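You operate a simulated robot arm through the tools that you are given. There is no shell and no other tool.

The job below is to be done with a simulated robot arm. You get a single attempt, and the scene is never put back.

Task
Brush the grid box's two sherds clean, then give each a blue dot.
Fine: one dot each; they are the plain beige and the ringed grey one; brush and pen go back into the long block. Set down upright: brown brush, what you pick out. What is to be rubbed or washed off counts as gone when no trace of it is left.

It is judged by the outcome, as a careful person would: the job done as asked, and still so three seconds after it is handed in. It fails if anything else is knocked over, pushed out of place, dropped, spilled or broken.

Robot
A 6-joint arm with a two-finger gripper, fixed in place. Base frame: the origin is at the foot of the arm, x ahead of it, y to its left, z up; the work surface is at about z = 0.74. Lengths are in m, angles in degrees, forces in N, time in s.
Its first joint turns from -166.0 to 166.0 degrees. Payload 3.43 kg.
Tool frame: the origin (TCP) lies between the finger pads and is the grasp point; the fingertips stand 0.02 m ahead of it; z points along the fingers, y is the line along which they close. Largest opening 0.19 m; the body of the gripper starts 0.248 m behind the TCP.
Orientation is told as [roll, pitch, yaw] about the base's x, y, z axes, in that order, counted from this pose: with the fingers straight down and closing along the base's y, the tool's x points along the base's -x, its y along +y and its z along -z.

Tools
- The arm moves only by the tool play_rows. Its argument "moves" is a list that holds one entry, the list of rows, each a list of 6 numbers: the shift along the tool's x, y, z in units of 500 mm (1.0 is 500 mm), then the turn, a rotation vector about the tool's x, y, z in units of 45 degrees (1.0 is 45 degrees). In form: [[[dx, dy, dz, rx, ry, rz], ...]]. A call has 1 to 20 rows; each row is the pose to reach, as a shift and turn from the pose commanded when the call began, along the tool's axes at that moment. "fingers" is the finger opening in m, from 0 to 0.19, set as the call begins (left out, the last holds). A call with a number of a shift or a turn outside -1 to 1 is refused whole. Rows are played at 5 a second. More than 0.05 m and 8.6 degrees between two rows, or a gripper value outside its range, and nothing of the call is played. Where a pose cannot be reached the arm comes as near as it can. A force on the tool above 50 N (or 10 N above the force at the start of the call, whichever is more), or a blocked arm, ends the call early, and 0.2 s more pass. Each finger travels about 0.153 m/s and halts on what it meets, pressing with about 26 N; the grip force reading is that of the motor and also rises with nothing between the fingers. The clock runs only during rows and for 0.2 s after the last one: add rows that repeat a pose to give the fingers time. It gives the time, the measured TCP pose, the force on the tool (base axes), the opening and the grip force at its end, in the units of the frame above (readings bear some noise), with the torque about the TCP (base axes, N m) and any sound that the robot's microphone picked up, and new pictures: "pictures" is both (left out), scene, wrist or none.
- Cameras (640 x 400 px; columns grow to the right, rows downward): "scene" is fixed at [0.4007, 0.5003, 1.4673]; the picture's right is [-0.63, -0.78, 0.00], its down [-0.54, 0.43, -0.72] and it looks along [0.56, -0.45, -0.69] (base axes); focal length 281 px, centre (320, 200). "wrist" rides on the gripper at [0.07, -0.008, -0.288] in the tool frame; the picture's right is [0.12, 0.99, 0.00], its down [-0.96, 0.12, -0.25] and it looks along [-0.24, 0.03, 0.97] (tool axes); focal length 261 px, centre (320, 200). There is no depth. A picture from a camera that has moved, and an enlarged one, comes with that camera's place and axes in the base frame and with its lens.
- slide_trunk(by): slides the trunk up (or, below 0, down) by that many m; the arm rides with it, the base frame stays. It gives what a move gives, with no picture.
- inspect(camera, box): a new picture of the part [left, top, right, bottom] of that camera's present view, enlarged. No time passes.
- job_done(): hands the job in; it is judged then, once.

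Places have to be worked out from the pictures, the camera data and where the tool is seen. Open the gripper and draw the arm clear of the work before you hand the job in, unless the task says otherwise.

The tools are called after "Emit:" by a JSON object that holds its "api" and its "payload". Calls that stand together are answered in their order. play_rows: Moves the arm, as the interface text tells. Its arguments: {"type":"object","properties":{"moves":{"type":"array"},"fingers":{"type":"number"},"pictures":{"type":"string","enum":["both","scene","wrist","none"]}},"required":["moves"]} The other tools are called the same way: slide_trunk (by) slides the trunk up or down; inspect (camera, box) takes an enlarged picture of a part of a camera's view; job_done () hands the job in.

At the start:

```text
t: 0.0
tool_pos: [0.6938, 0.3434, 1.2532]
orientation: [0.1, 0.0, 0.0]
ft_force: [0.3, 0.3, 0.2]
moment: [0.0, 0.01, 0.02]
opening: 0.1899
finger_force: 0.0
trunk travel left (down, up): [-0.225, 0.215]
```

scene: 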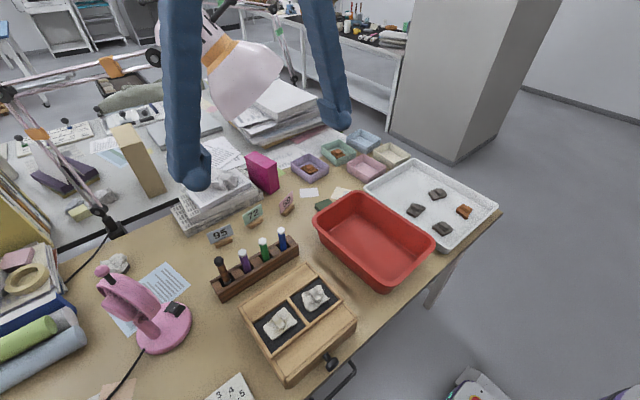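
wrist: 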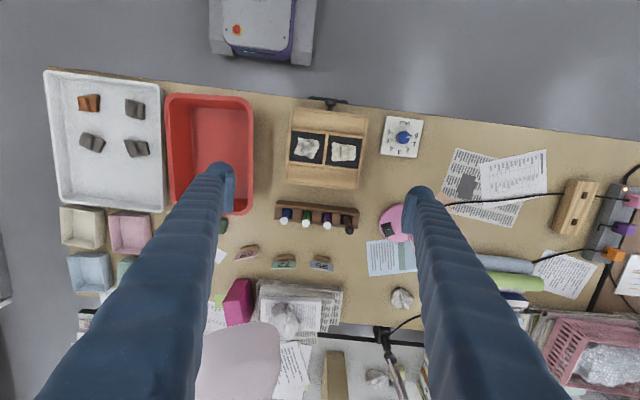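

I'll start by looking closer at the box, the long block and the trays before moving anything.

Emit:
{"api": "inspect", "payload": {"camera": "scene", "box": [190, 220, 370, 390]}}

Emit:
{"api": "inspect", "payload": {"camera": "wrist", "box": [250, 85, 440, 285]}}

Emit:
{"api": "inspect", "payload": {"camera": "scene", "box": [280, 120, 510, 260]}}

Emit:
{"api": "inspect", "payload": {"camera": "wrist", "box": [40, 60, 270, 300]}}

```text
2.35 times, centred on (280, 305) of scene
camera zoom: at [0.4007, 0.5003, 1.4673], right [-0.63, -0.78, 0.0], down [-0.54, 0.43, -0.72], along [0.56, -0.45, -0.69], focal length 662 px, centre (414, -47)
```

zoom: 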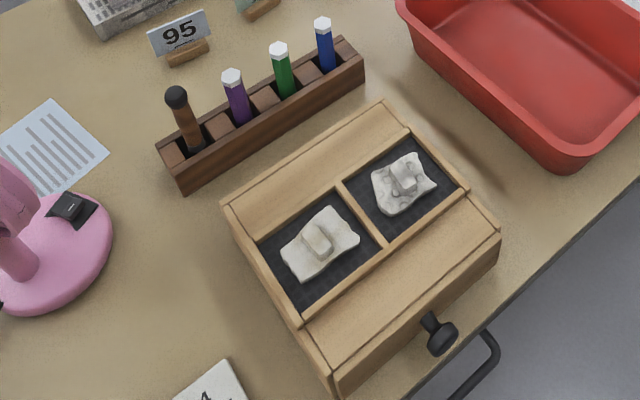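

```text
2.00 times, centred on (345, 185) of wrist
camera zoom: at [0.6218, 0.3343, 1.5411], right [-0.12, 0.99, 0.0], down [0.96, 0.12, 0.25], along [0.24, 0.03, -0.97], focal length 521 px, centre (270, 230)
```

zoom: 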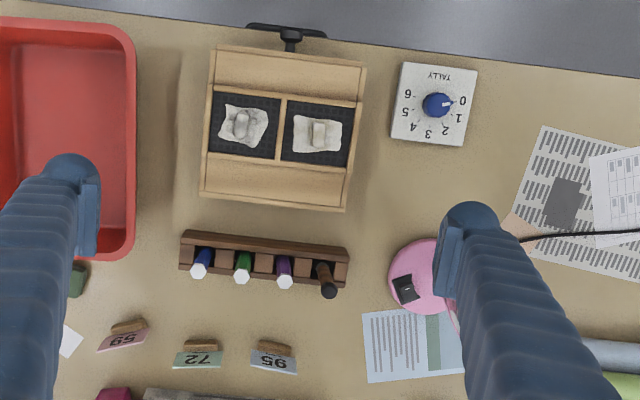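

```text
2.78 times, centred on (395, 190) of scene
camera zoom: at [0.4007, 0.5003, 1.4673], right [-0.63, -0.78, 0.0], down [-0.54, 0.43, -0.72], along [0.56, -0.45, -0.69], focal length 783 px, centre (111, 228)
```

zoom: 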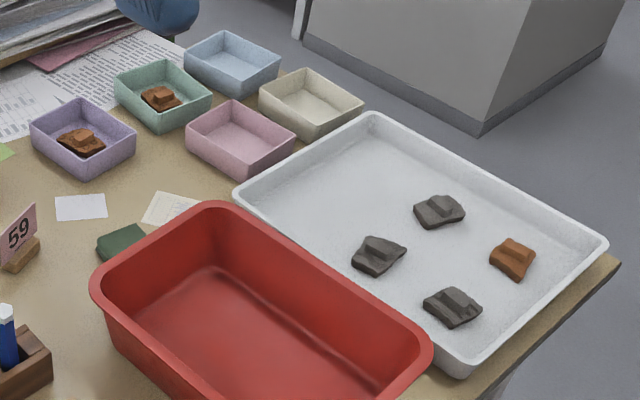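

```text
1.67 times, centred on (155, 180) of wrist
camera zoom: at [0.6218, 0.3343, 1.5411], right [-0.12, 0.99, 0.0], down [0.96, 0.12, 0.25], along [0.24, 0.03, -0.97], focal length 434 px, centre (595, 233)
```

zoom: 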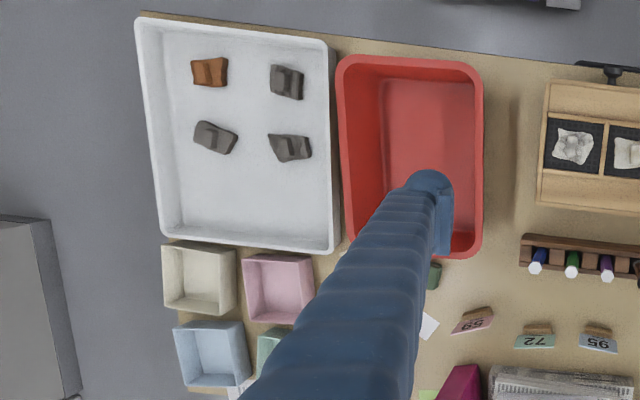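

The box sits around (0.655, 0.36) and the long block around (0.86, 0.35); the lamp head seems to hang above and behind the block. I'll descend over the box for a closer view with the fingers open.

Emit:
{"api": "play_rows", "payload": {"moves": [[[0.01, 0.005, 0.08, 0, 0, 0], [0.02, 0.01, 0.16, 0, 0, 0], [0.03, 0.015, 0.24, 0, 0, 0], [0.04, 0.02, 0.32, 0, 0, 0], [0.05, 0.025, 0.4, 0, 0, 0], [0.06, 0.03, 0.45, 0, 0, 0], [0.068, 0.034, 0.48, 0, 0, 0], [0.068, 0.034, 0.48, 0, 0, 0]]]}}

```text
t: 1.8
tool_pos: [0.6579, 0.3593, 1.0129]
orientation: [0.0, 0.0, 0.0]
ft_force: [0.2, 0.8, 0.1]
moment: [-0.01, -0.04, 0.02]
opening: 0.1899
finger_force: 0.0
trunk travel left (down, up): [-0.225, 0.215]
camera wrist: at [0.5853, 0.3497, 1.3007], right [-0.12, 0.99, 0.0], down [0.96, 0.12, 0.25], along [0.25, 0.03, -0.97], focal length 261 px, centre (320, 200)
```

scene: 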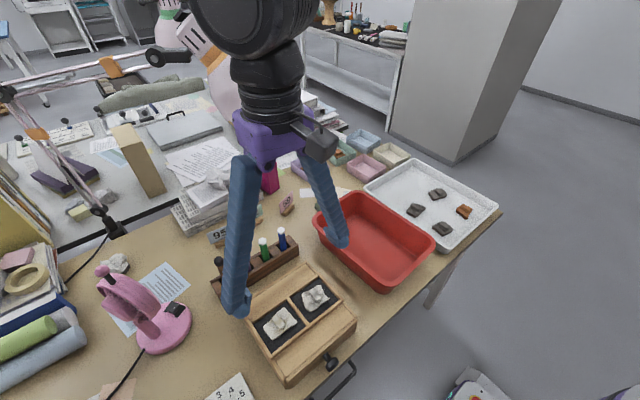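
wrist: 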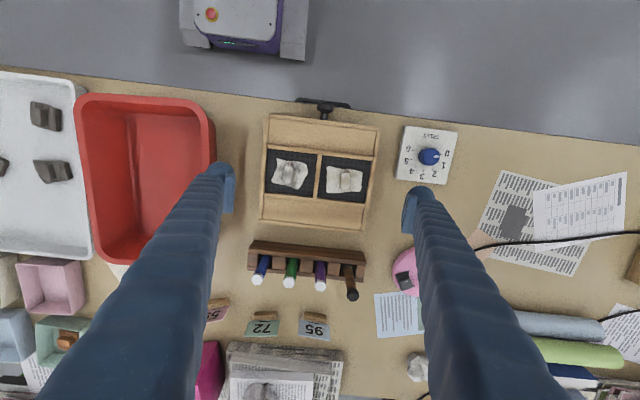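

Emit:
{"api": "inspect", "payload": {"camera": "wrist", "box": [240, 100, 400, 200]}}

Emit:
{"api": "inspect", "payload": {"camera": "wrist", "box": [230, 220, 390, 320]}}

Emit:
{"api": "inspect", "payload": {"camera": "scene", "box": [240, 260, 360, 350]}}

Emit:
{"api": "inspect", "payload": {"camera": "scene", "box": [190, 215, 320, 315]}}

```text
4.00 times, centred on (320, 150) of wrist
camera zoom: at [0.5853, 0.3497, 1.3007], right [-0.12, 0.99, 0.0], down [0.96, 0.12, 0.25], along [0.25, 0.03, -0.97], focal length 1043 px, centre (320, 400)
```

zoom: 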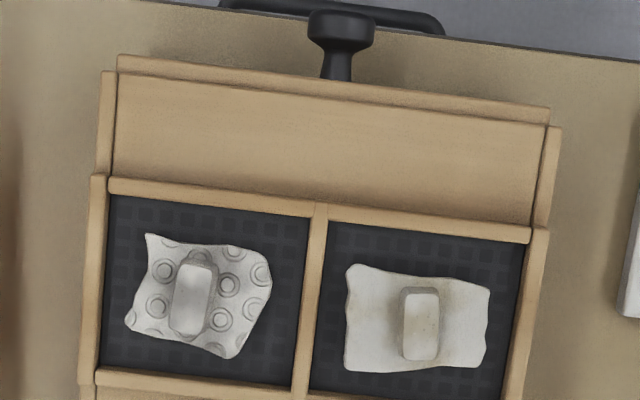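

```text
4.00 times, centred on (310, 270) of wrist
camera zoom: at [0.5853, 0.3497, 1.3007], right [-0.12, 0.99, 0.0], down [0.96, 0.12, 0.25], along [0.25, 0.03, -0.97], focal length 1043 px, centre (360, -80)
```

zoom: 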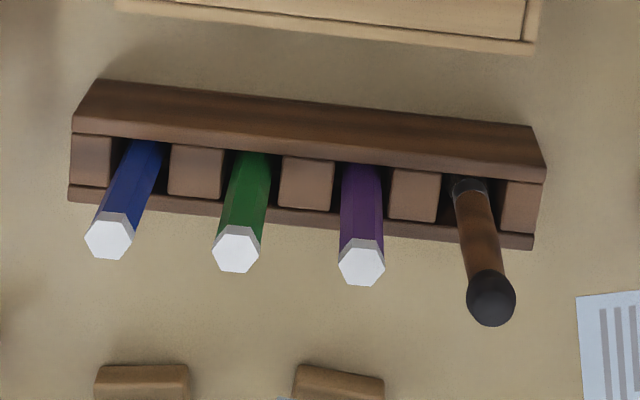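

```text
4.44 times, centred on (300, 305) of scene
camera zoom: at [0.4007, 0.5003, 1.4673], right [-0.63, -0.78, 0.0], down [-0.54, 0.43, -0.72], along [0.56, -0.45, -0.69], focal length 1250 px, centre (409, -267)
```

zoom: 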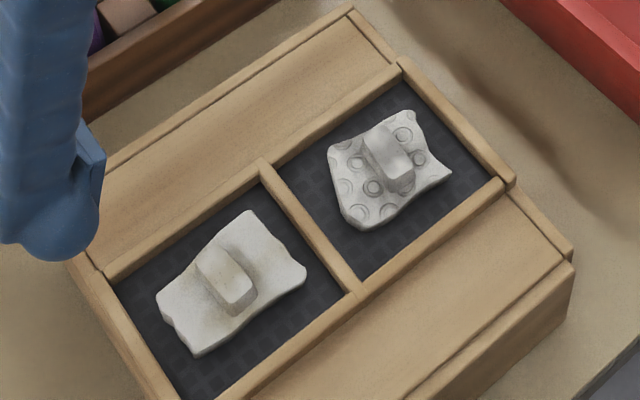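

```text
4.00 times, centred on (255, 265) of scene
camera zoom: at [0.4007, 0.5003, 1.4673], right [-0.63, -0.78, 0.0], down [-0.54, 0.43, -0.72], along [0.56, -0.45, -0.69], focal length 1125 px, centre (580, -60)
```

zoom: 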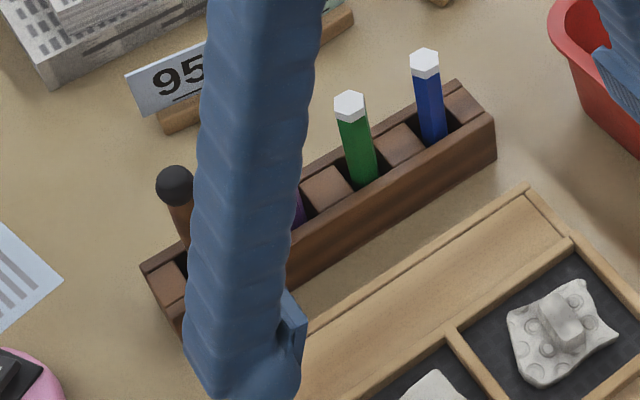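

The sherds are dusty grey-white; the ringed one is in the left (low-y) compartment and the plain one on the right. All four tools stand upright in the block with tops near z≈0.86. The lamp shade near (0.9+, 0.25, 1.2) may be in the way, so I'll back up and tilt the wrist forward to see it.

Emit:
{"api": "play_rows", "payload": {"moves": [[[0, 0, -0.06, 0, -0.1, 0], [0, 0, -0.12, 0, -0.2, 0], [0, 0, -0.18, 0, -0.3, 0], [0, 0, -0.24, 0, -0.4, 0], [0, 0, -0.3, 0, -0.5, 0], [0, 0, -0.36, 0, -0.6, 0], [0, 0, -0.36, 0, -0.6, 0]]]}}

```text
t: 3.4
tool_pos: [0.6586, 0.3615, 1.1941]
orientation: [0.1, -27.0, 0.0]
ft_force: [-0.2, -0.6, -0.8]
moment: [0.0, -0.02, 0.03]
opening: 0.1901
finger_force: 0.1
trunk travel left (down, up): [-0.225, 0.215]
camera wrist: at [0.4643, 0.352, 1.4181], right [-0.11, 0.99, -0.05], down [0.75, 0.11, 0.66], along [0.66, 0.03, -0.75], focal length 261 px, centre (320, 200)
```

scene: 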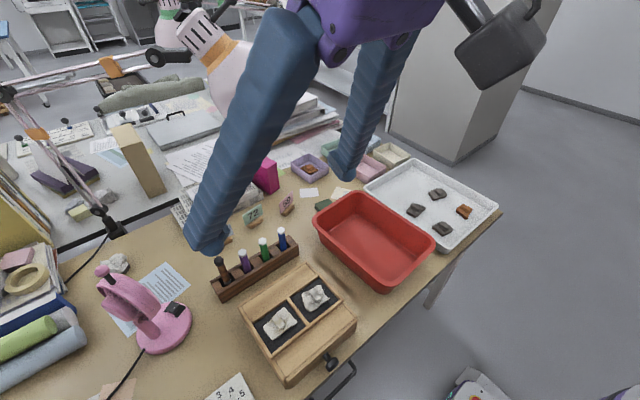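
wrist: 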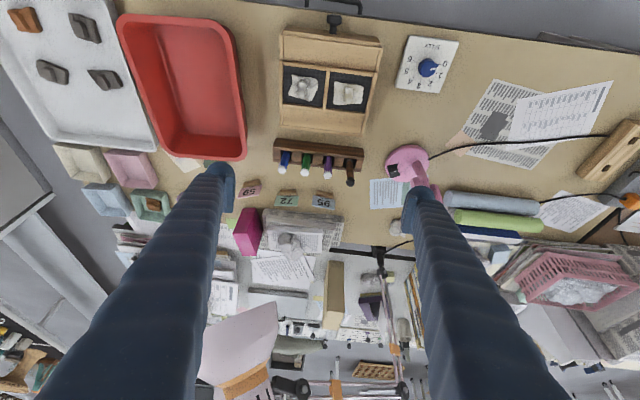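

The lamp rim's nearest point comes out near (0.98, 0.31, 1.16), so keeping the gripper leaning toward the robot gives plenty of room. I'll enlarge the present view to refine tool positions.

Emit:
{"api": "inspect", "payload": {"camera": "wrist", "box": [260, 120, 380, 220]}}

Emit:
{"api": "inspect", "payload": {"camera": "wrist", "box": [265, 20, 395, 130]}}

Emit:
{"api": "inspect", "payload": {"camera": "scene", "box": [200, 220, 310, 310]}}

```text
4.00 times, centred on (320, 170) of wrist
camera zoom: at [0.4643, 0.352, 1.4181], right [-0.11, 0.99, -0.05], down [0.75, 0.11, 0.66], along [0.66, 0.03, -0.75], focal length 1043 px, centre (320, 320)
```

zoom: 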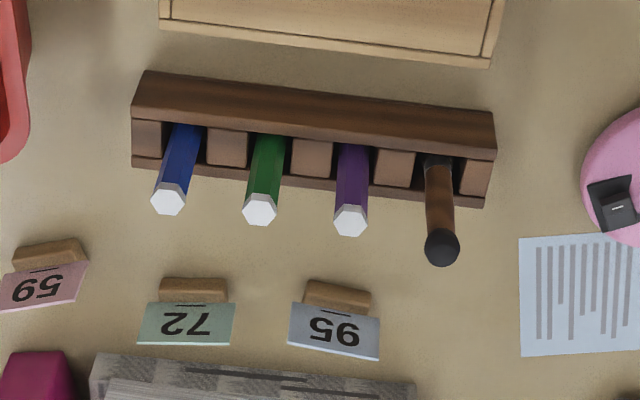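

```text
3.64 times, centred on (330, 75) of wrist
camera zoom: at [0.4643, 0.352, 1.4181], right [-0.11, 0.99, -0.05], down [0.75, 0.11, 0.66], along [0.66, 0.03, -0.75], focal length 948 px, centre (284, 654)
```

zoom: 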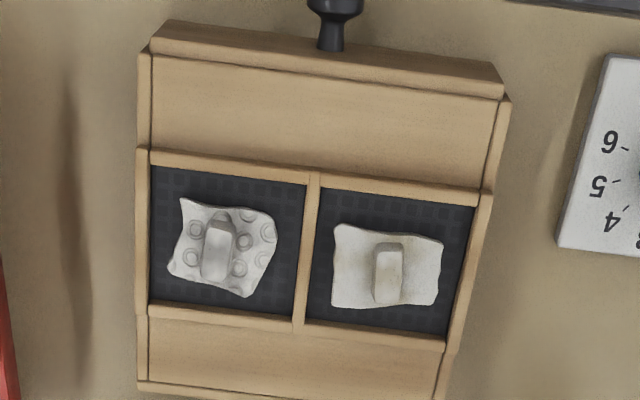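

```text
4.44 times, centred on (255, 265) of scene
camera zoom: at [0.4007, 0.5003, 1.4673], right [-0.63, -0.78, 0.0], down [-0.54, 0.43, -0.72], along [0.56, -0.45, -0.69], focal length 1250 px, centre (609, -89)
```

zoom: 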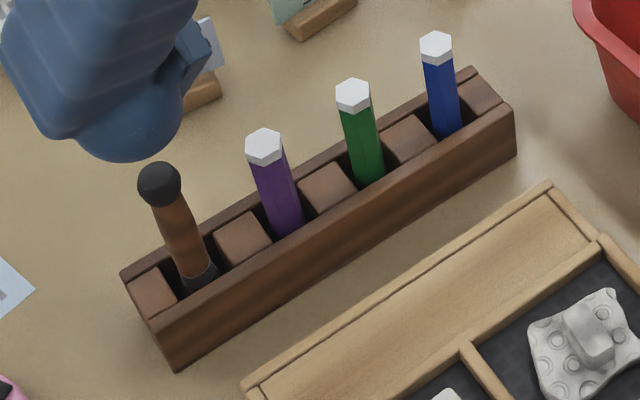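

Triangulating gives the brush top at about (0.868, 0.446, 0.871) and the blue pen top at (0.869, 0.265, 0.854), spaced 6 cm apart along y. I'll go above the brush with a 15° lean toward the robot and the fingers at 0.07 m.

Emit:
{"api": "play_rows", "payload": {"moves": [[[-0.0168, 0.0171, 0.0586, 0, 0.0267, 0], [-0.0336, 0.0342, 0.1172, 0, 0.0534, 0], [-0.0504, 0.0513, 0.1758, 0, 0.08, 0], [-0.0672, 0.0684, 0.2344, 0, 0.1068, 0], [-0.084, 0.0855, 0.293, 0, 0.1335, 0], [-0.1008, 0.1026, 0.3516, 0, 0.16, 0], [-0.1176, 0.1197, 0.41, 0, 0.187, 0], [-0.1344, 0.1368, 0.4688, 0, 0.2136, 0], [-0.1512, 0.1539, 0.5274, 0, 0.24, 0], [-0.168, 0.171, 0.586, 0, 0.267, 0], [-0.168, 0.171, 0.586, 0, 0.267, 0], [-0.168, 0.171, 0.586, 0, 0.267, 0]]], "fingers": 0.07}}

```text
t: 6.0
tool_pos: [0.8656, 0.4463, 0.9696]
orientation: [0.0, -14.9, 0.1]
ft_force: [0.4, 0.5, -0.7]
moment: [0.06, -0.01, 0.03]
opening: 0.0698
finger_force: 0.0
trunk travel left (down, up): [-0.225, 0.215]
camera wrist: at [0.723, 0.4367, 1.2283], right [-0.12, 0.99, -0.03], down [0.87, 0.12, 0.49], along [0.49, 0.03, -0.87], focal length 261 px, centre (320, 200)
```

scene: 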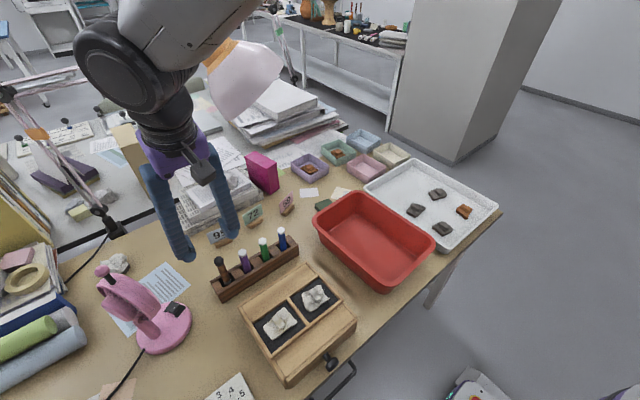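
wrist: 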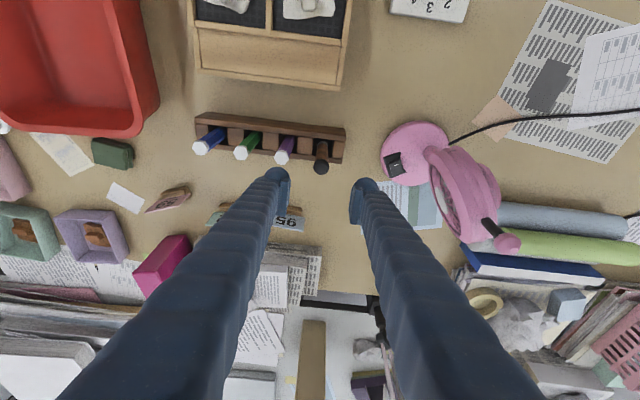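

The brush top lines up with about (0.869, 0.445). I'll narrow to 0.05 m (clears the purple pen) and descend straight around the handle to z≈0.84.

Emit:
{"api": "play_rows", "payload": {"moves": [[[0, 0, 0, 0, 0, 0], [0.0104, -0.001, 0.0428, 0, 0, 0], [0.0209, -0.001, 0.0855, 0, 0, 0], [0.0313, -0.002, 0.1283, 0, 0, 0], [0.0417, -0.002, 0.171, 0, 0, 0], [0.0522, -0.002, 0.2138, 0, 0, 0], [0.0626, -0.002, 0.2566, 0, 0, 0], [0.0626, -0.002, 0.2566, 0, 0, 0]]], "fingers": 0.05}}

```text
t: 7.5
tool_pos: [0.8744, 0.4497, 0.8611]
orientation: [0.4, -15.4, 0.0]
ft_force: [-0.8, -1.7, -1.5]
moment: [0.23, -0.4, 0.06]
opening: 0.0497
finger_force: 0.0
trunk travel left (down, up): [-0.225, 0.215]
stopped in row 7: the force on the tool passed its limit at 81 N (the readings are from after the stop); the commanded pose is now the measured one
camera wrist: at [0.7288, 0.4379, 1.1203], right [-0.12, 0.99, -0.03], down [0.86, 0.11, 0.5], along [0.49, 0.03, -0.87], focal length 261 px, centre (320, 200)
```

scene: 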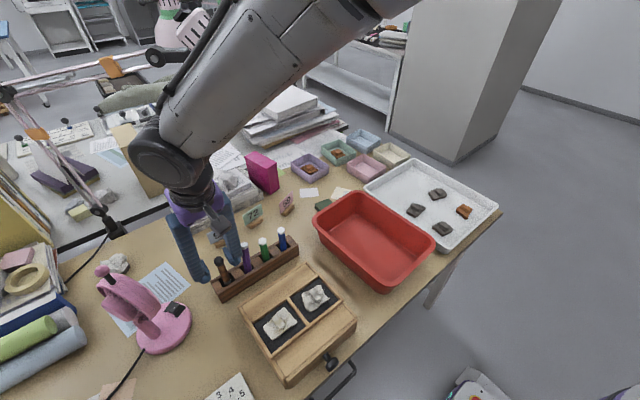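
wrist: 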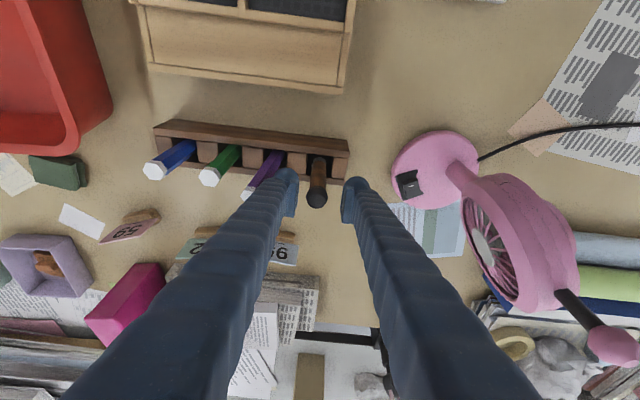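

The descent stopped on an 81 N contact at z≈0.861. I'll look closely at what the fingers touched before moving again.

Emit:
{"api": "inspect", "payload": {"camera": "wrist", "box": [230, 120, 390, 220]}}

Emit:
{"api": "inspect", "payload": {"camera": "scene", "box": [160, 200, 310, 310]}}

Emit:
{"api": "inspect", "payload": {"camera": "scene", "box": [130, 0, 330, 220]}}

```text
4.00 times, centred on (310, 170) of wrist
camera zoom: at [0.7288, 0.4379, 1.1203], right [-0.12, 0.99, -0.03], down [0.86, 0.11, 0.5], along [0.49, 0.03, -0.87], focal length 1043 px, centre (360, 320)
```

zoom: 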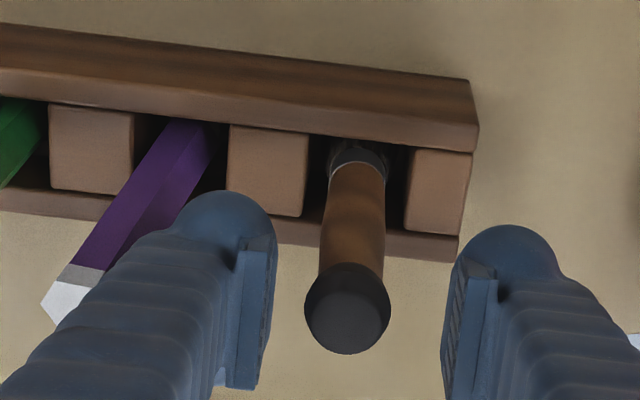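

```text
3.64 times, centred on (235, 255) of scene
camera zoom: at [0.4007, 0.5003, 1.4673], right [-0.63, -0.78, 0.0], down [-0.54, 0.43, -0.72], along [0.56, -0.45, -0.69], focal length 1023 px, centre (629, 0)
```

zoom: 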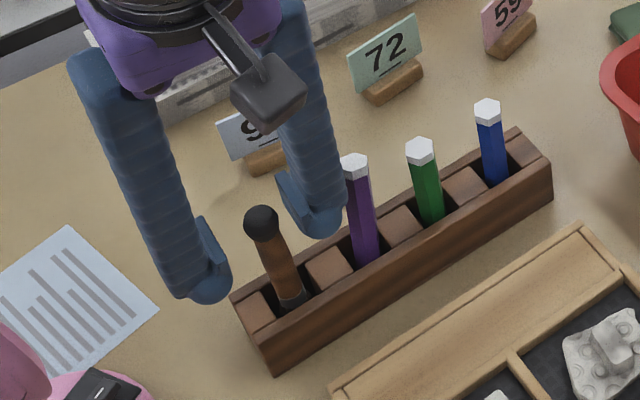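

```text
1.82 times, centred on (230, 110) of scene
camera zoom: at [0.4007, 0.5003, 1.4673], right [-0.63, -0.78, 0.0], down [-0.54, 0.43, -0.72], along [0.56, -0.45, -0.69], focal length 511 px, centre (484, 364)
```

zoom: 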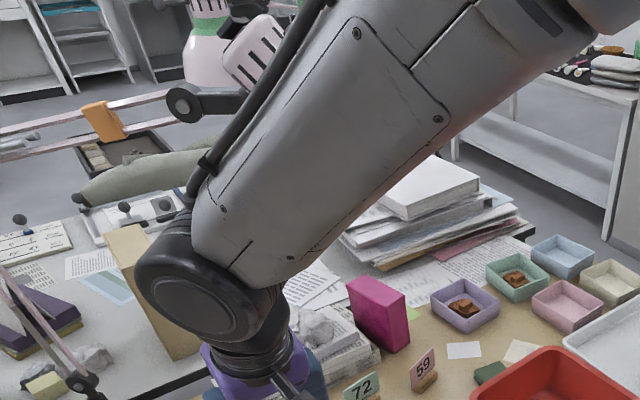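

The outer side of the left finger is thicker than the pad (about 3 cm overall) and pressed on the purple pen, which now leans slightly. I'll lift straight up and check whether it rights itself.

Emit:
{"api": "play_rows", "payload": {"moves": [[[-0.008, 0, -0.029, 0, 0, 0], [-0.016, 0, -0.058, 0, 0, 0], [-0.024, 0, -0.087, 0, 0, 0], [-0.032, 0, -0.116, 0, 0, 0], [-0.04, 0, -0.145, 0, 0, 0], [-0.048, 0, -0.174, 0, 0, 0], [-0.048, 0, -0.174, 0, 0, 0]]]}}

Emit:
{"api": "inspect", "payload": {"camera": "scene", "box": [190, 215, 310, 305]}}

Emit:
{"api": "inspect", "payload": {"camera": "wrist", "box": [180, 90, 380, 230]}}

```text
t: 9.1
tool_pos: [0.875, 0.4508, 0.9536]
orientation: [0.4, -15.6, 0.1]
ft_force: [0.0, -0.4, -0.1]
moment: [-0.01, 0.04, 0.02]
opening: 0.0498
finger_force: 0.1
trunk travel left (down, up): [-0.225, 0.215]
camera wrist: at [0.7291, 0.4391, 1.2124], right [-0.12, 0.99, -0.03], down [0.86, 0.11, 0.5], along [0.5, 0.04, -0.87], focal length 261 px, centre (320, 200)
```

scene: 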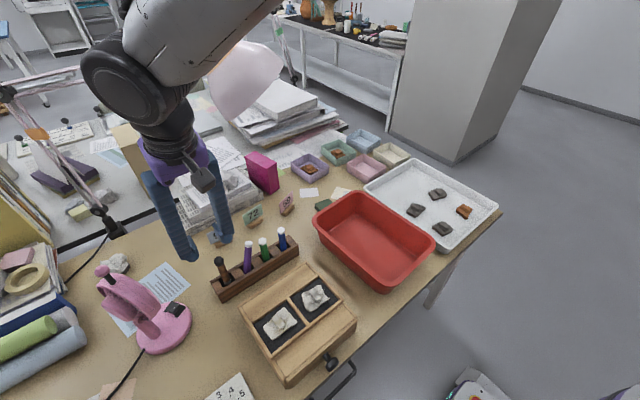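
wrist: 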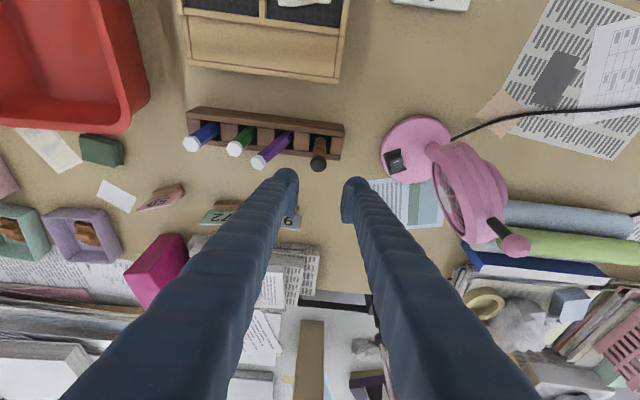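

```text
4.44 times, centred on (250, 260) of scene
camera zoom: at [0.4007, 0.5003, 1.4673], right [-0.63, -0.78, 0.0], down [-0.54, 0.43, -0.72], along [0.56, -0.45, -0.69], focal length 1250 px, centre (631, -67)
```

zoom: 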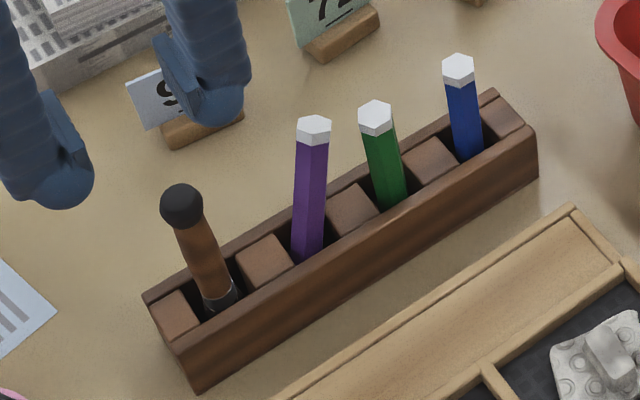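

```text
2.86 times, centred on (280, 160) of wrist
camera zoom: at [0.7291, 0.4391, 1.2124], right [-0.12, 0.99, -0.03], down [0.86, 0.11, 0.5], along [0.5, 0.04, -0.87], focal length 745 px, centre (434, 314)
```

zoom: 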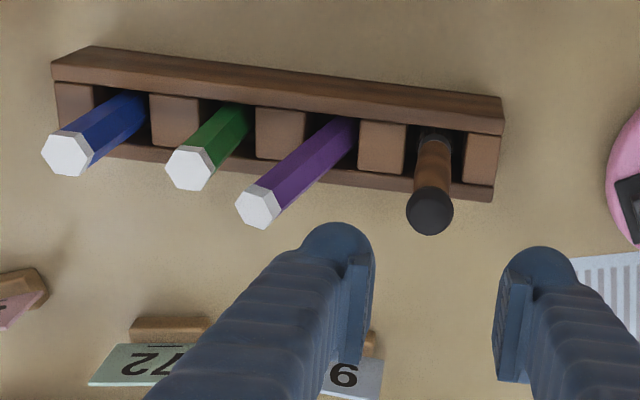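

The purple pen now leans about 10–15° toward −y in its loose slot; I'll straighten it later with the gripper turned 90°. Brush and block are unmoved, so I retry the brush with the gripper offset to y≈0.4555 so the left finger clears the purple pen.

Emit:
{"api": "play_rows", "payload": {"moves": [[[0.006, 0.005, -0.0018, 0, 0, 0], [0.0125, 0.01, -0.0035, 0, 0, 0], [0.0203, 0.01, 0.0245, 0, 0, 0], [0.028, 0.01, 0.0524, 0, 0, 0], [0.0358, 0.01, 0.0804, 0, 0, 0], [0.0435, 0.01, 0.1083, 0, 0, 0], [0.0513, 0.01, 0.1363, 0, 0, 0], [0.059, 0.01, 0.1642, 0, 0, 0], [0.0668, 0.01, 0.1922, 0, 0, 0], [0.0745, 0.01, 0.2201, 0, 0, 0], [0.0745, 0.01, 0.2201, 0, 0, 0]]], "fingers": 0.05}}

Emit:
{"api": "inspect", "payload": {"camera": "wrist", "box": [230, 120, 390, 220]}}

Emit:
{"api": "inspect", "payload": {"camera": "scene", "box": [160, 200, 310, 310]}}

```text
t: 11.5
tool_pos: [0.8669, 0.4539, 0.8383]
orientation: [0.3, -15.5, 0.0]
ft_force: [0.6, -0.1, 0.1]
moment: [-0.02, 0.0, -0.03]
opening: 0.0498
finger_force: 0.2
trunk travel left (down, up): [-0.225, 0.215]
camera wrist: at [0.7217, 0.4431, 1.0968], right [-0.12, 0.99, -0.03], down [0.86, 0.11, 0.5], along [0.5, 0.04, -0.87], focal length 261 px, centre (320, 200)
```

scene: 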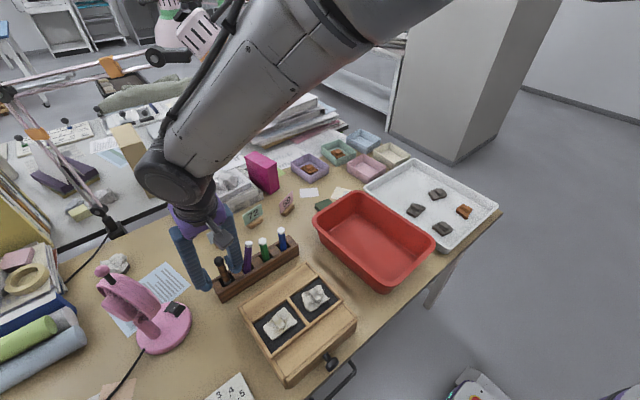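
wrist: 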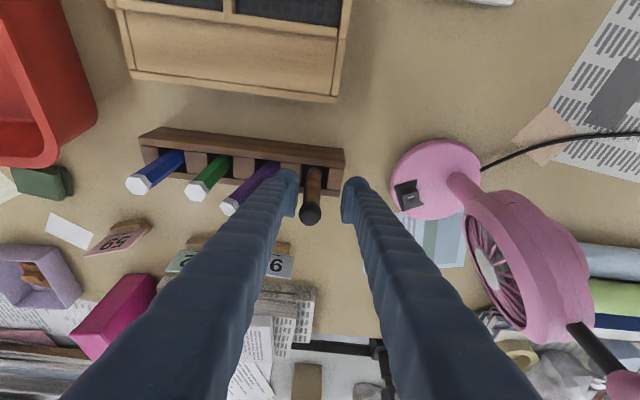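

```text
4.00 times, centred on (310, 170) of wrist
camera zoom: at [0.7217, 0.4431, 1.0968], right [-0.12, 0.99, -0.03], down [0.86, 0.11, 0.5], along [0.5, 0.04, -0.87], focal length 1043 px, centre (360, 320)
```

zoom: 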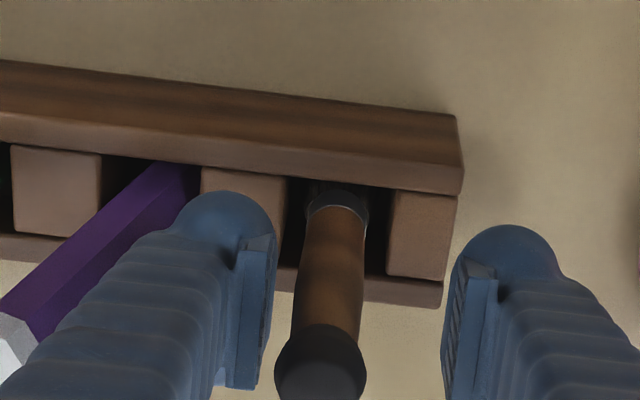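

```text
3.64 times, centred on (235, 255) of scene
camera zoom: at [0.4007, 0.5003, 1.4673], right [-0.63, -0.78, 0.0], down [-0.54, 0.43, -0.72], along [0.56, -0.45, -0.69], focal length 1023 px, centre (629, 0)
```

zoom: 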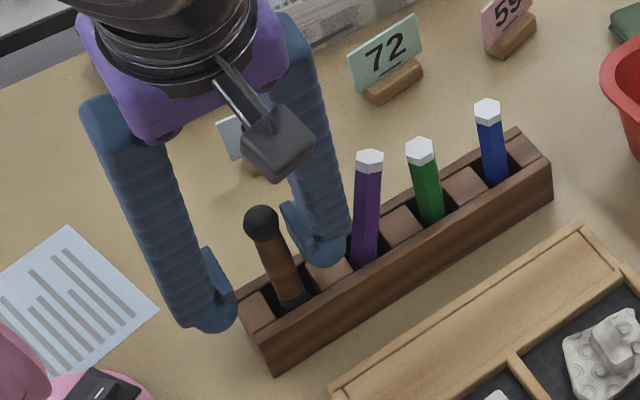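

The brush stands between the fingers with no contact. I'll recentre on it (−8.5 mm in y) while narrowing to 0.034 m.

Emit:
{"api": "play_rows", "payload": {"moves": [[[0, -0.006, 0, 0, 0, 0], [0, -0.012, 0, 0, 0, 0], [0, -0.017, 0, 0, 0, 0], [0, -0.017, 0, 0, 0, 0]]], "fingers": 0.034}}

Emit:
{"api": "inspect", "payload": {"camera": "wrist", "box": [230, 140, 390, 240]}}

```text
t: 12.5
tool_pos: [0.8676, 0.4455, 0.8389]
orientation: [0.3, -15.6, 0.1]
ft_force: [0.1, 0.0, -0.3]
moment: [-0.01, 0.02, 0.02]
opening: 0.0341
finger_force: 0.1
trunk travel left (down, up): [-0.225, 0.215]
camera wrist: at [0.722, 0.4346, 1.0965], right [-0.12, 0.99, -0.03], down [0.86, 0.11, 0.5], along [0.5, 0.04, -0.87], focal length 261 px, centre (320, 200)
```

scene: 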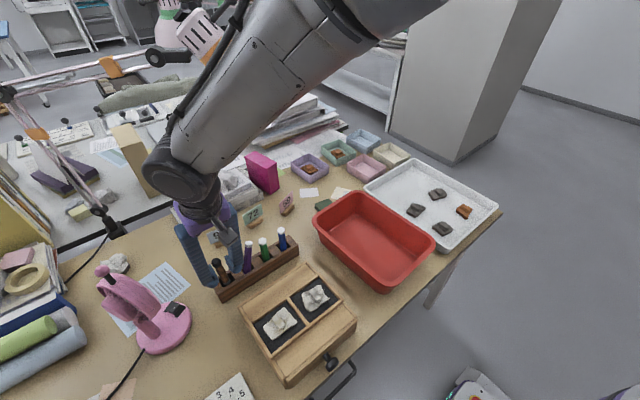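
wrist: 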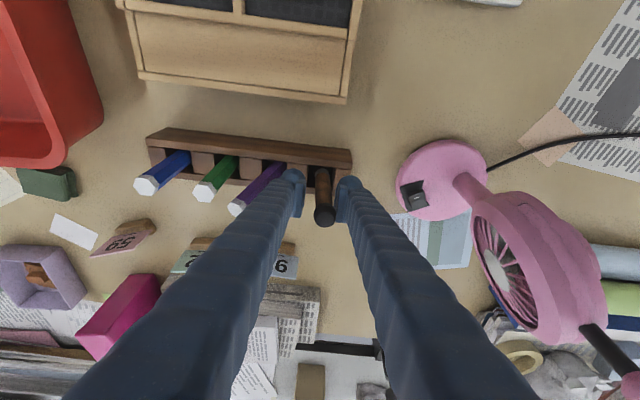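

```text
4.00 times, centred on (310, 190) of wrist
camera zoom: at [0.722, 0.4346, 1.0965], right [-0.12, 0.99, -0.03], down [0.86, 0.11, 0.5], along [0.5, 0.04, -0.87], focal length 1043 px, centre (360, 240)
```

zoom: 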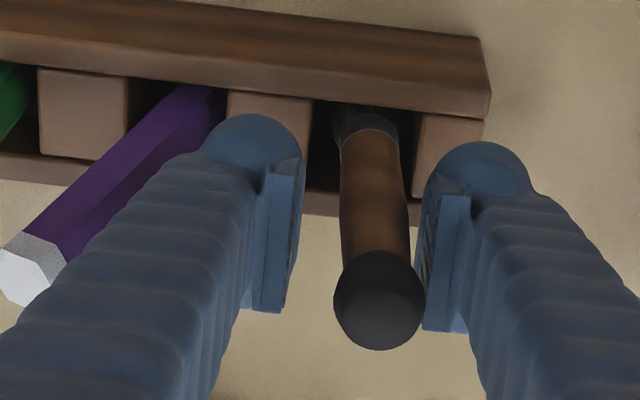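

The handle is slightly toward the right finger; I shift +2 mm and close fully, leaving time for the grip.

Emit:
{"api": "play_rows", "payload": {"moves": [[[0, 0.004, 0, 0, 0, 0], [0, 0.004, 0, 0, 0, 0], [0, 0.004, 0, 0, 0, 0], [0, 0.004, 0, 0, 0, 0]]], "fingers": 0.0}}

Emit:
{"api": "inspect", "payload": {"camera": "wrist", "box": [230, 140, 390, 240]}}

```text
t: 13.5
tool_pos: [0.8678, 0.4486, 0.8384]
orientation: [0.2, -15.6, 0.0]
ft_force: [0.2, 0.2, -0.3]
moment: [0.0, 0.03, 0.02]
opening: 0.0178
finger_force: 25.9
trunk travel left (down, up): [-0.225, 0.215]
camera wrist: at [0.7218, 0.4368, 1.097], right [-0.12, 0.99, -0.03], down [0.86, 0.11, 0.5], along [0.5, 0.04, -0.87], focal length 261 px, centre (320, 200)
```

scene: 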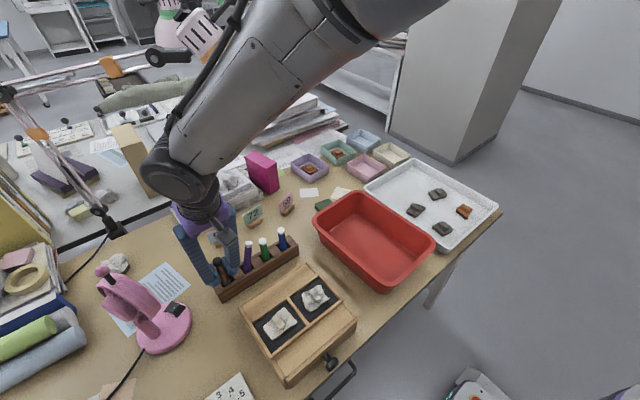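
wrist: 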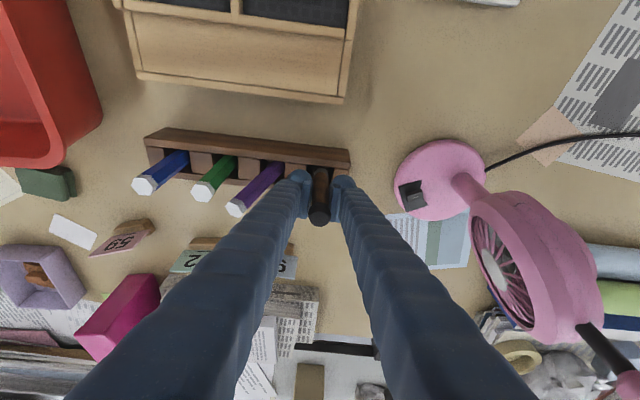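

```text
4.00 times, centred on (310, 190) of wrist
camera zoom: at [0.7218, 0.4368, 1.097], right [-0.12, 0.99, -0.03], down [0.86, 0.11, 0.5], along [0.5, 0.04, -0.87], focal length 1043 px, centre (360, 240)
```

zoom: 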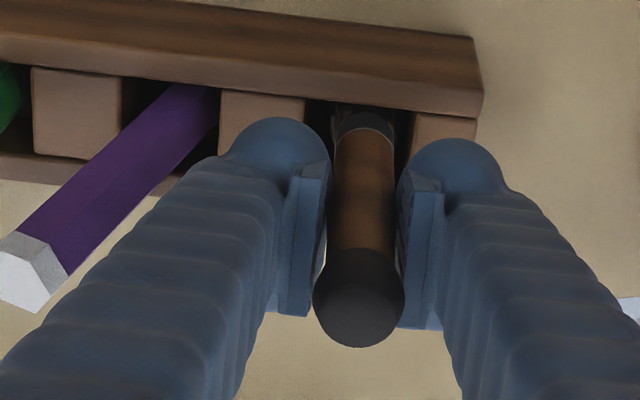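

The brush is gripped (opening 17.8 mm, 26 N) at about (0.868, 0.4475, 0.8385), which I note as the return pose. I lift it straight up 13 cm.

Emit:
{"api": "play_rows", "payload": {"moves": [[[-0.005, 0, -0.0179, 0, 0, 0], [-0.0099, 0, -0.0358, 0, 0, 0], [-0.0198, 0, -0.0716, 0, 0, 0], [-0.0297, 0, -0.1074, 0, 0, 0], [-0.0396, 0, -0.1431, 0, 0, 0], [-0.0496, 0, -0.1789, 0, 0, 0], [-0.0595, 0, -0.2147, 0, 0, 0], [-0.0694, 0, -0.2505, 0, 0, 0], [-0.0694, 0, -0.2505, 0, 0, 0]]]}}

Emit:
{"api": "inspect", "payload": {"camera": "scene", "box": [150, 130, 310, 310]}}

Emit:
{"api": "inspect", "payload": {"camera": "wrist", "box": [180, 90, 380, 230]}}

```text
t: 15.5
tool_pos: [0.8695, 0.4454, 0.9675]
orientation: [0.3, -15.6, -0.1]
ft_force: [0.3, -0.2, -0.1]
moment: [0.0, 0.0, 0.02]
opening: 0.0184
finger_force: 26.0
trunk travel left (down, up): [-0.225, 0.215]
camera wrist: at [0.724, 0.4345, 1.226], right [-0.12, 0.99, -0.03], down [0.86, 0.11, 0.5], along [0.5, 0.04, -0.87], focal length 261 px, centre (320, 200)
```

scene: 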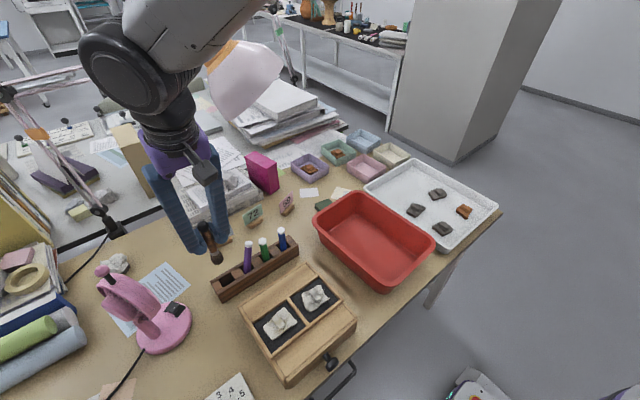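
wrist: 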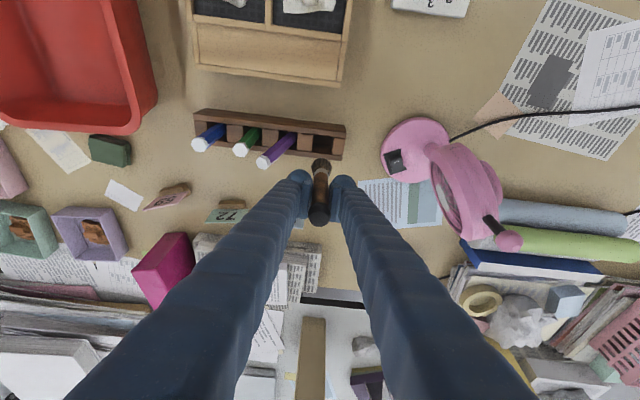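

```text
2.22 times, centred on (230, 220) of scene
camera zoom: at [0.4007, 0.5003, 1.4673], right [-0.63, -0.78, 0.0], down [-0.54, 0.43, -0.72], along [0.56, -0.45, -0.69], focal length 625 px, centre (520, 156)
```

zoom: 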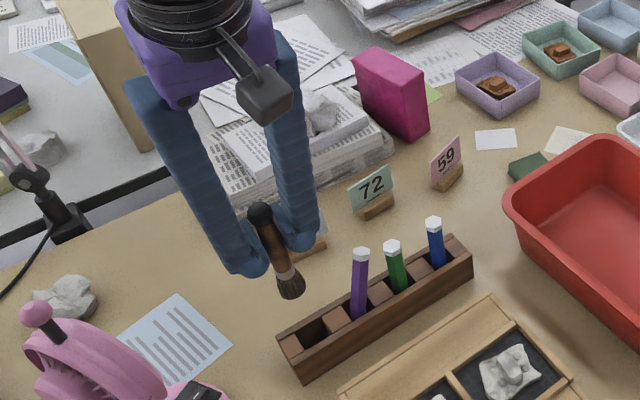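

```text
2.86 times, centred on (280, 160) of wrist
camera zoom: at [0.724, 0.4345, 1.226], right [-0.12, 0.99, -0.03], down [0.86, 0.11, 0.5], along [0.5, 0.04, -0.87], focal length 745 px, centre (434, 314)
```

zoom: 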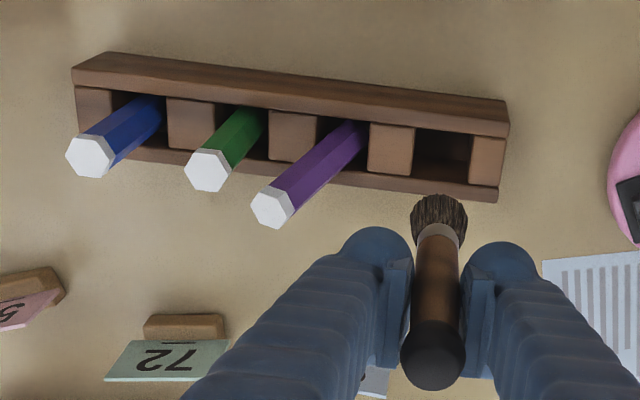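

The brush came out with bristles about 0.095–0.10 m below the TCP. I'll carry it at this height over the box for a close look at the sherds.

Emit:
{"api": "play_rows", "payload": {"moves": [[[0.055, 0, -0.0153, 0, 0, 0], [0.11, -0.016, -0.0306, 0, 0, 0], [0.165, -0.032, -0.0459, 0, 0, 0], [0.22, -0.048, -0.0612, 0, 0, 0], [0.275, -0.064, -0.0764, 0, 0, 0], [0.33, -0.08, -0.0917, 0, 0, 0], [0.385, -0.08, -0.107, 0, 0, 0], [0.385, -0.08, -0.107, 0, 0, 0]]]}}

Emit:
{"api": "inspect", "payload": {"camera": "wrist", "box": [210, 90, 410, 230]}}

Emit:
{"api": "inspect", "payload": {"camera": "scene", "box": [220, 230, 380, 370]}}

```text
t: 17.3
tool_pos: [0.6681, 0.4069, 0.9661]
orientation: [0.3, -15.6, -0.1]
ft_force: [-0.7, -0.1, -1.6]
moment: [-0.04, -0.01, -0.01]
opening: 0.0185
finger_force: 25.8
trunk travel left (down, up): [-0.225, 0.215]
camera wrist: at [0.5226, 0.3957, 1.2239], right [-0.12, 0.99, -0.03], down [0.86, 0.11, 0.5], along [0.5, 0.04, -0.87], focal length 261 px, centre (320, 200)
```

scene: 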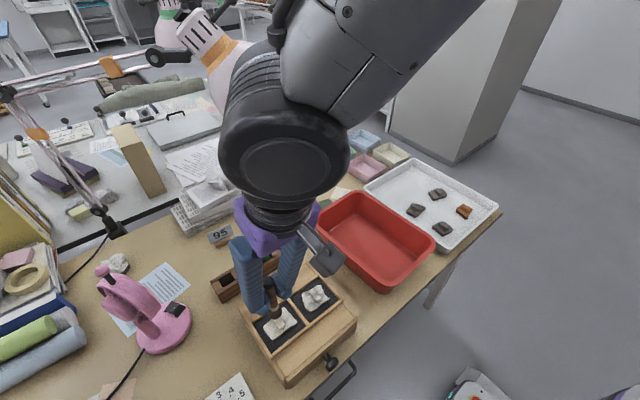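
wrist: 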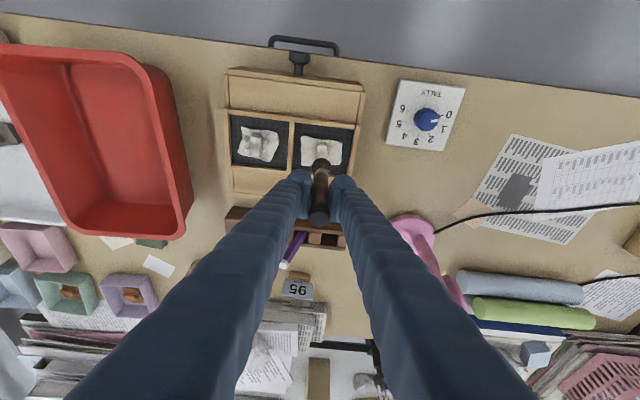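

```text
2.86 times, centred on (310, 160) of wrist
camera zoom: at [0.5226, 0.3957, 1.2239], right [-0.12, 0.99, -0.03], down [0.86, 0.11, 0.5], along [0.5, 0.04, -0.87], focal length 745 px, centre (349, 314)
```

zoom: 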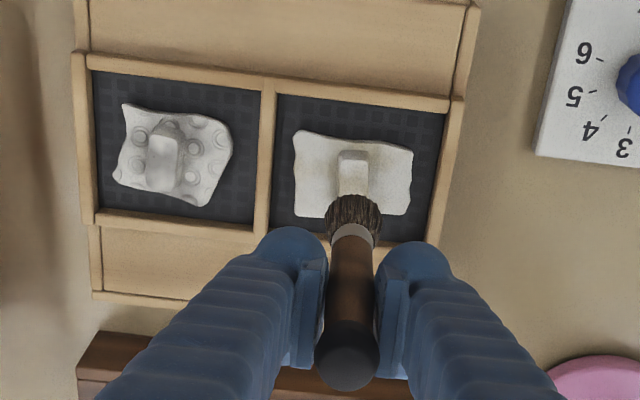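

```text
2.86 times, centred on (300, 300) of scene
camera zoom: at [0.4007, 0.5003, 1.4673], right [-0.63, -0.78, 0.0], down [-0.54, 0.43, -0.72], along [0.56, -0.45, -0.69], focal length 804 px, centre (377, -86)
```

zoom: 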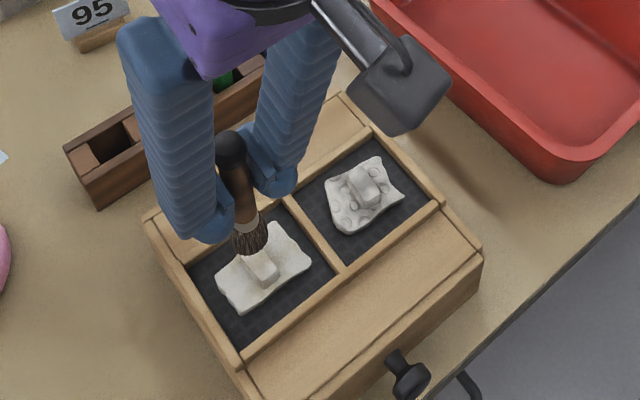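

The box rim is near z≈0.82, the beige sherd spans roughly x 0.648–0.695, y 0.369–0.438 with its lug around (0.665, 0.403). I'll lower the brush beside the lug (y≈0.422) to just above the surface and then probe in small steps.

Emit:
{"api": "play_rows", "payload": {"moves": [[[0.004, 0.008, 0.02, 0, 0, 0], [0.008, 0.016, 0.04, 0, 0, 0], [0.012, 0.024, 0.06, 0, 0, 0], [0.016, 0.032, 0.08, 0, 0, 0], [0.0192, 0.032, 0.0985, 0, 0, 0], [0.0192, 0.032, 0.0985, 0, 0, 0]]]}}

Emit:
{"api": "inspect", "payload": {"camera": "wrist", "box": [230, 70, 390, 190]}}

Emit:
{"api": "inspect", "payload": {"camera": "scene", "box": [230, 260, 350, 360]}}

```text
t: 18.7
tool_pos: [0.6744, 0.4217, 0.9188]
orientation: [0.5, -15.7, 0.0]
ft_force: [1.5, 0.2, 21.2]
moment: [-0.2, -0.09, 0.02]
opening: 0.0183
finger_force: 26.0
trunk travel left (down, up): [-0.225, 0.215]
camera wrist: at [0.5272, 0.4099, 1.1763], right [-0.12, 0.99, -0.02], down [0.86, 0.11, 0.5], along [0.5, 0.04, -0.87], focal length 261 px, centre (320, 200)
```

scene: 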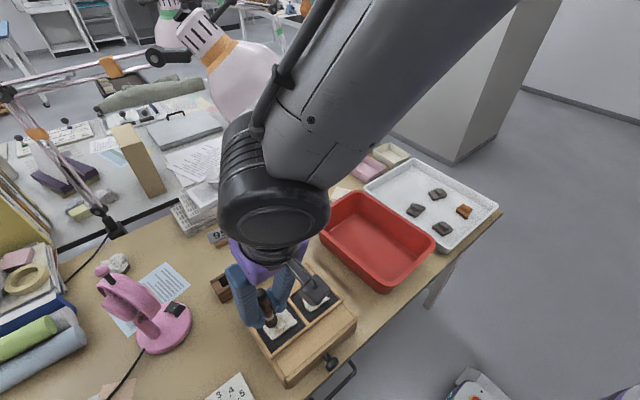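
wrist: 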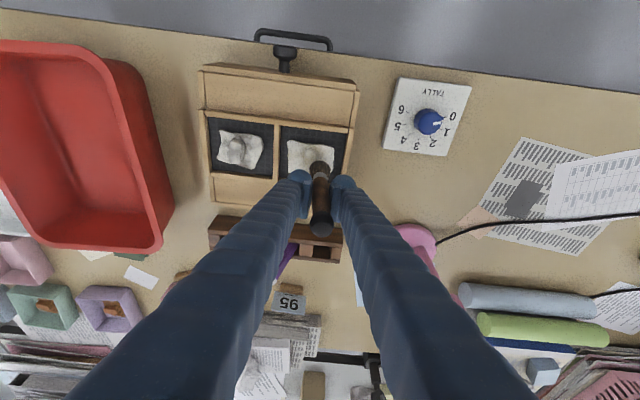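

```text
3.33 times, centred on (310, 130) of wrist
camera zoom: at [0.5272, 0.4099, 1.1763], right [-0.12, 0.99, -0.02], down [0.86, 0.11, 0.5], along [0.5, 0.04, -0.87], focal length 869 px, centre (353, 433)
```

zoom: 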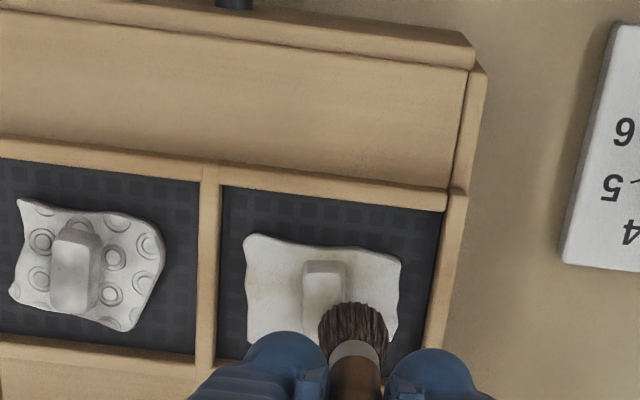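

```text
4.00 times, centred on (290, 310) of scene
camera zoom: at [0.4007, 0.5003, 1.4673], right [-0.63, -0.78, 0.0], down [-0.54, 0.43, -0.72], along [0.56, -0.45, -0.69], focal length 1125 px, centre (440, -240)
```

zoom: 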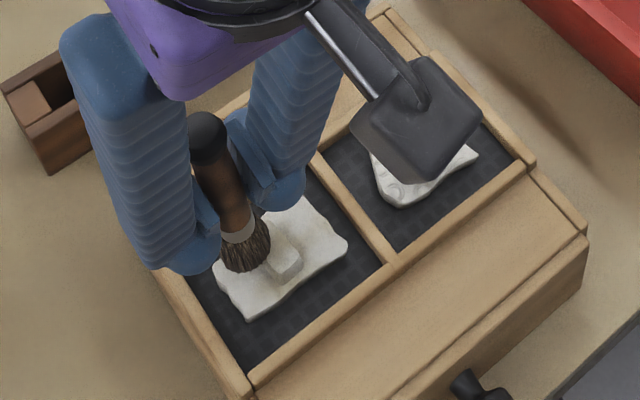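

Contact already: 21 N at TCP z≈0.918, so the sherd surface sits near z≈0.82. I'll raise 3 mm to find the light-contact height.

Emit:
{"api": "play_rows", "payload": {"moves": [[[-0.0016, 0, -0.0058, 0, 0, 0], [-0.0016, 0, -0.0058, 0, 0, 0], [-0.0016, 0, -0.0058, 0, 0, 0]]], "pictures": "none"}}

```text
t: 19.5
tool_pos: [0.6727, 0.4207, 0.9185]
orientation: [0.3, -15.5, 0.0]
ft_force: [0.5, -0.3, 3.5]
moment: [-0.06, -0.03, 0.01]
opening: 0.0185
finger_force: 26.0
trunk travel left (down, up): [-0.225, 0.215]
```

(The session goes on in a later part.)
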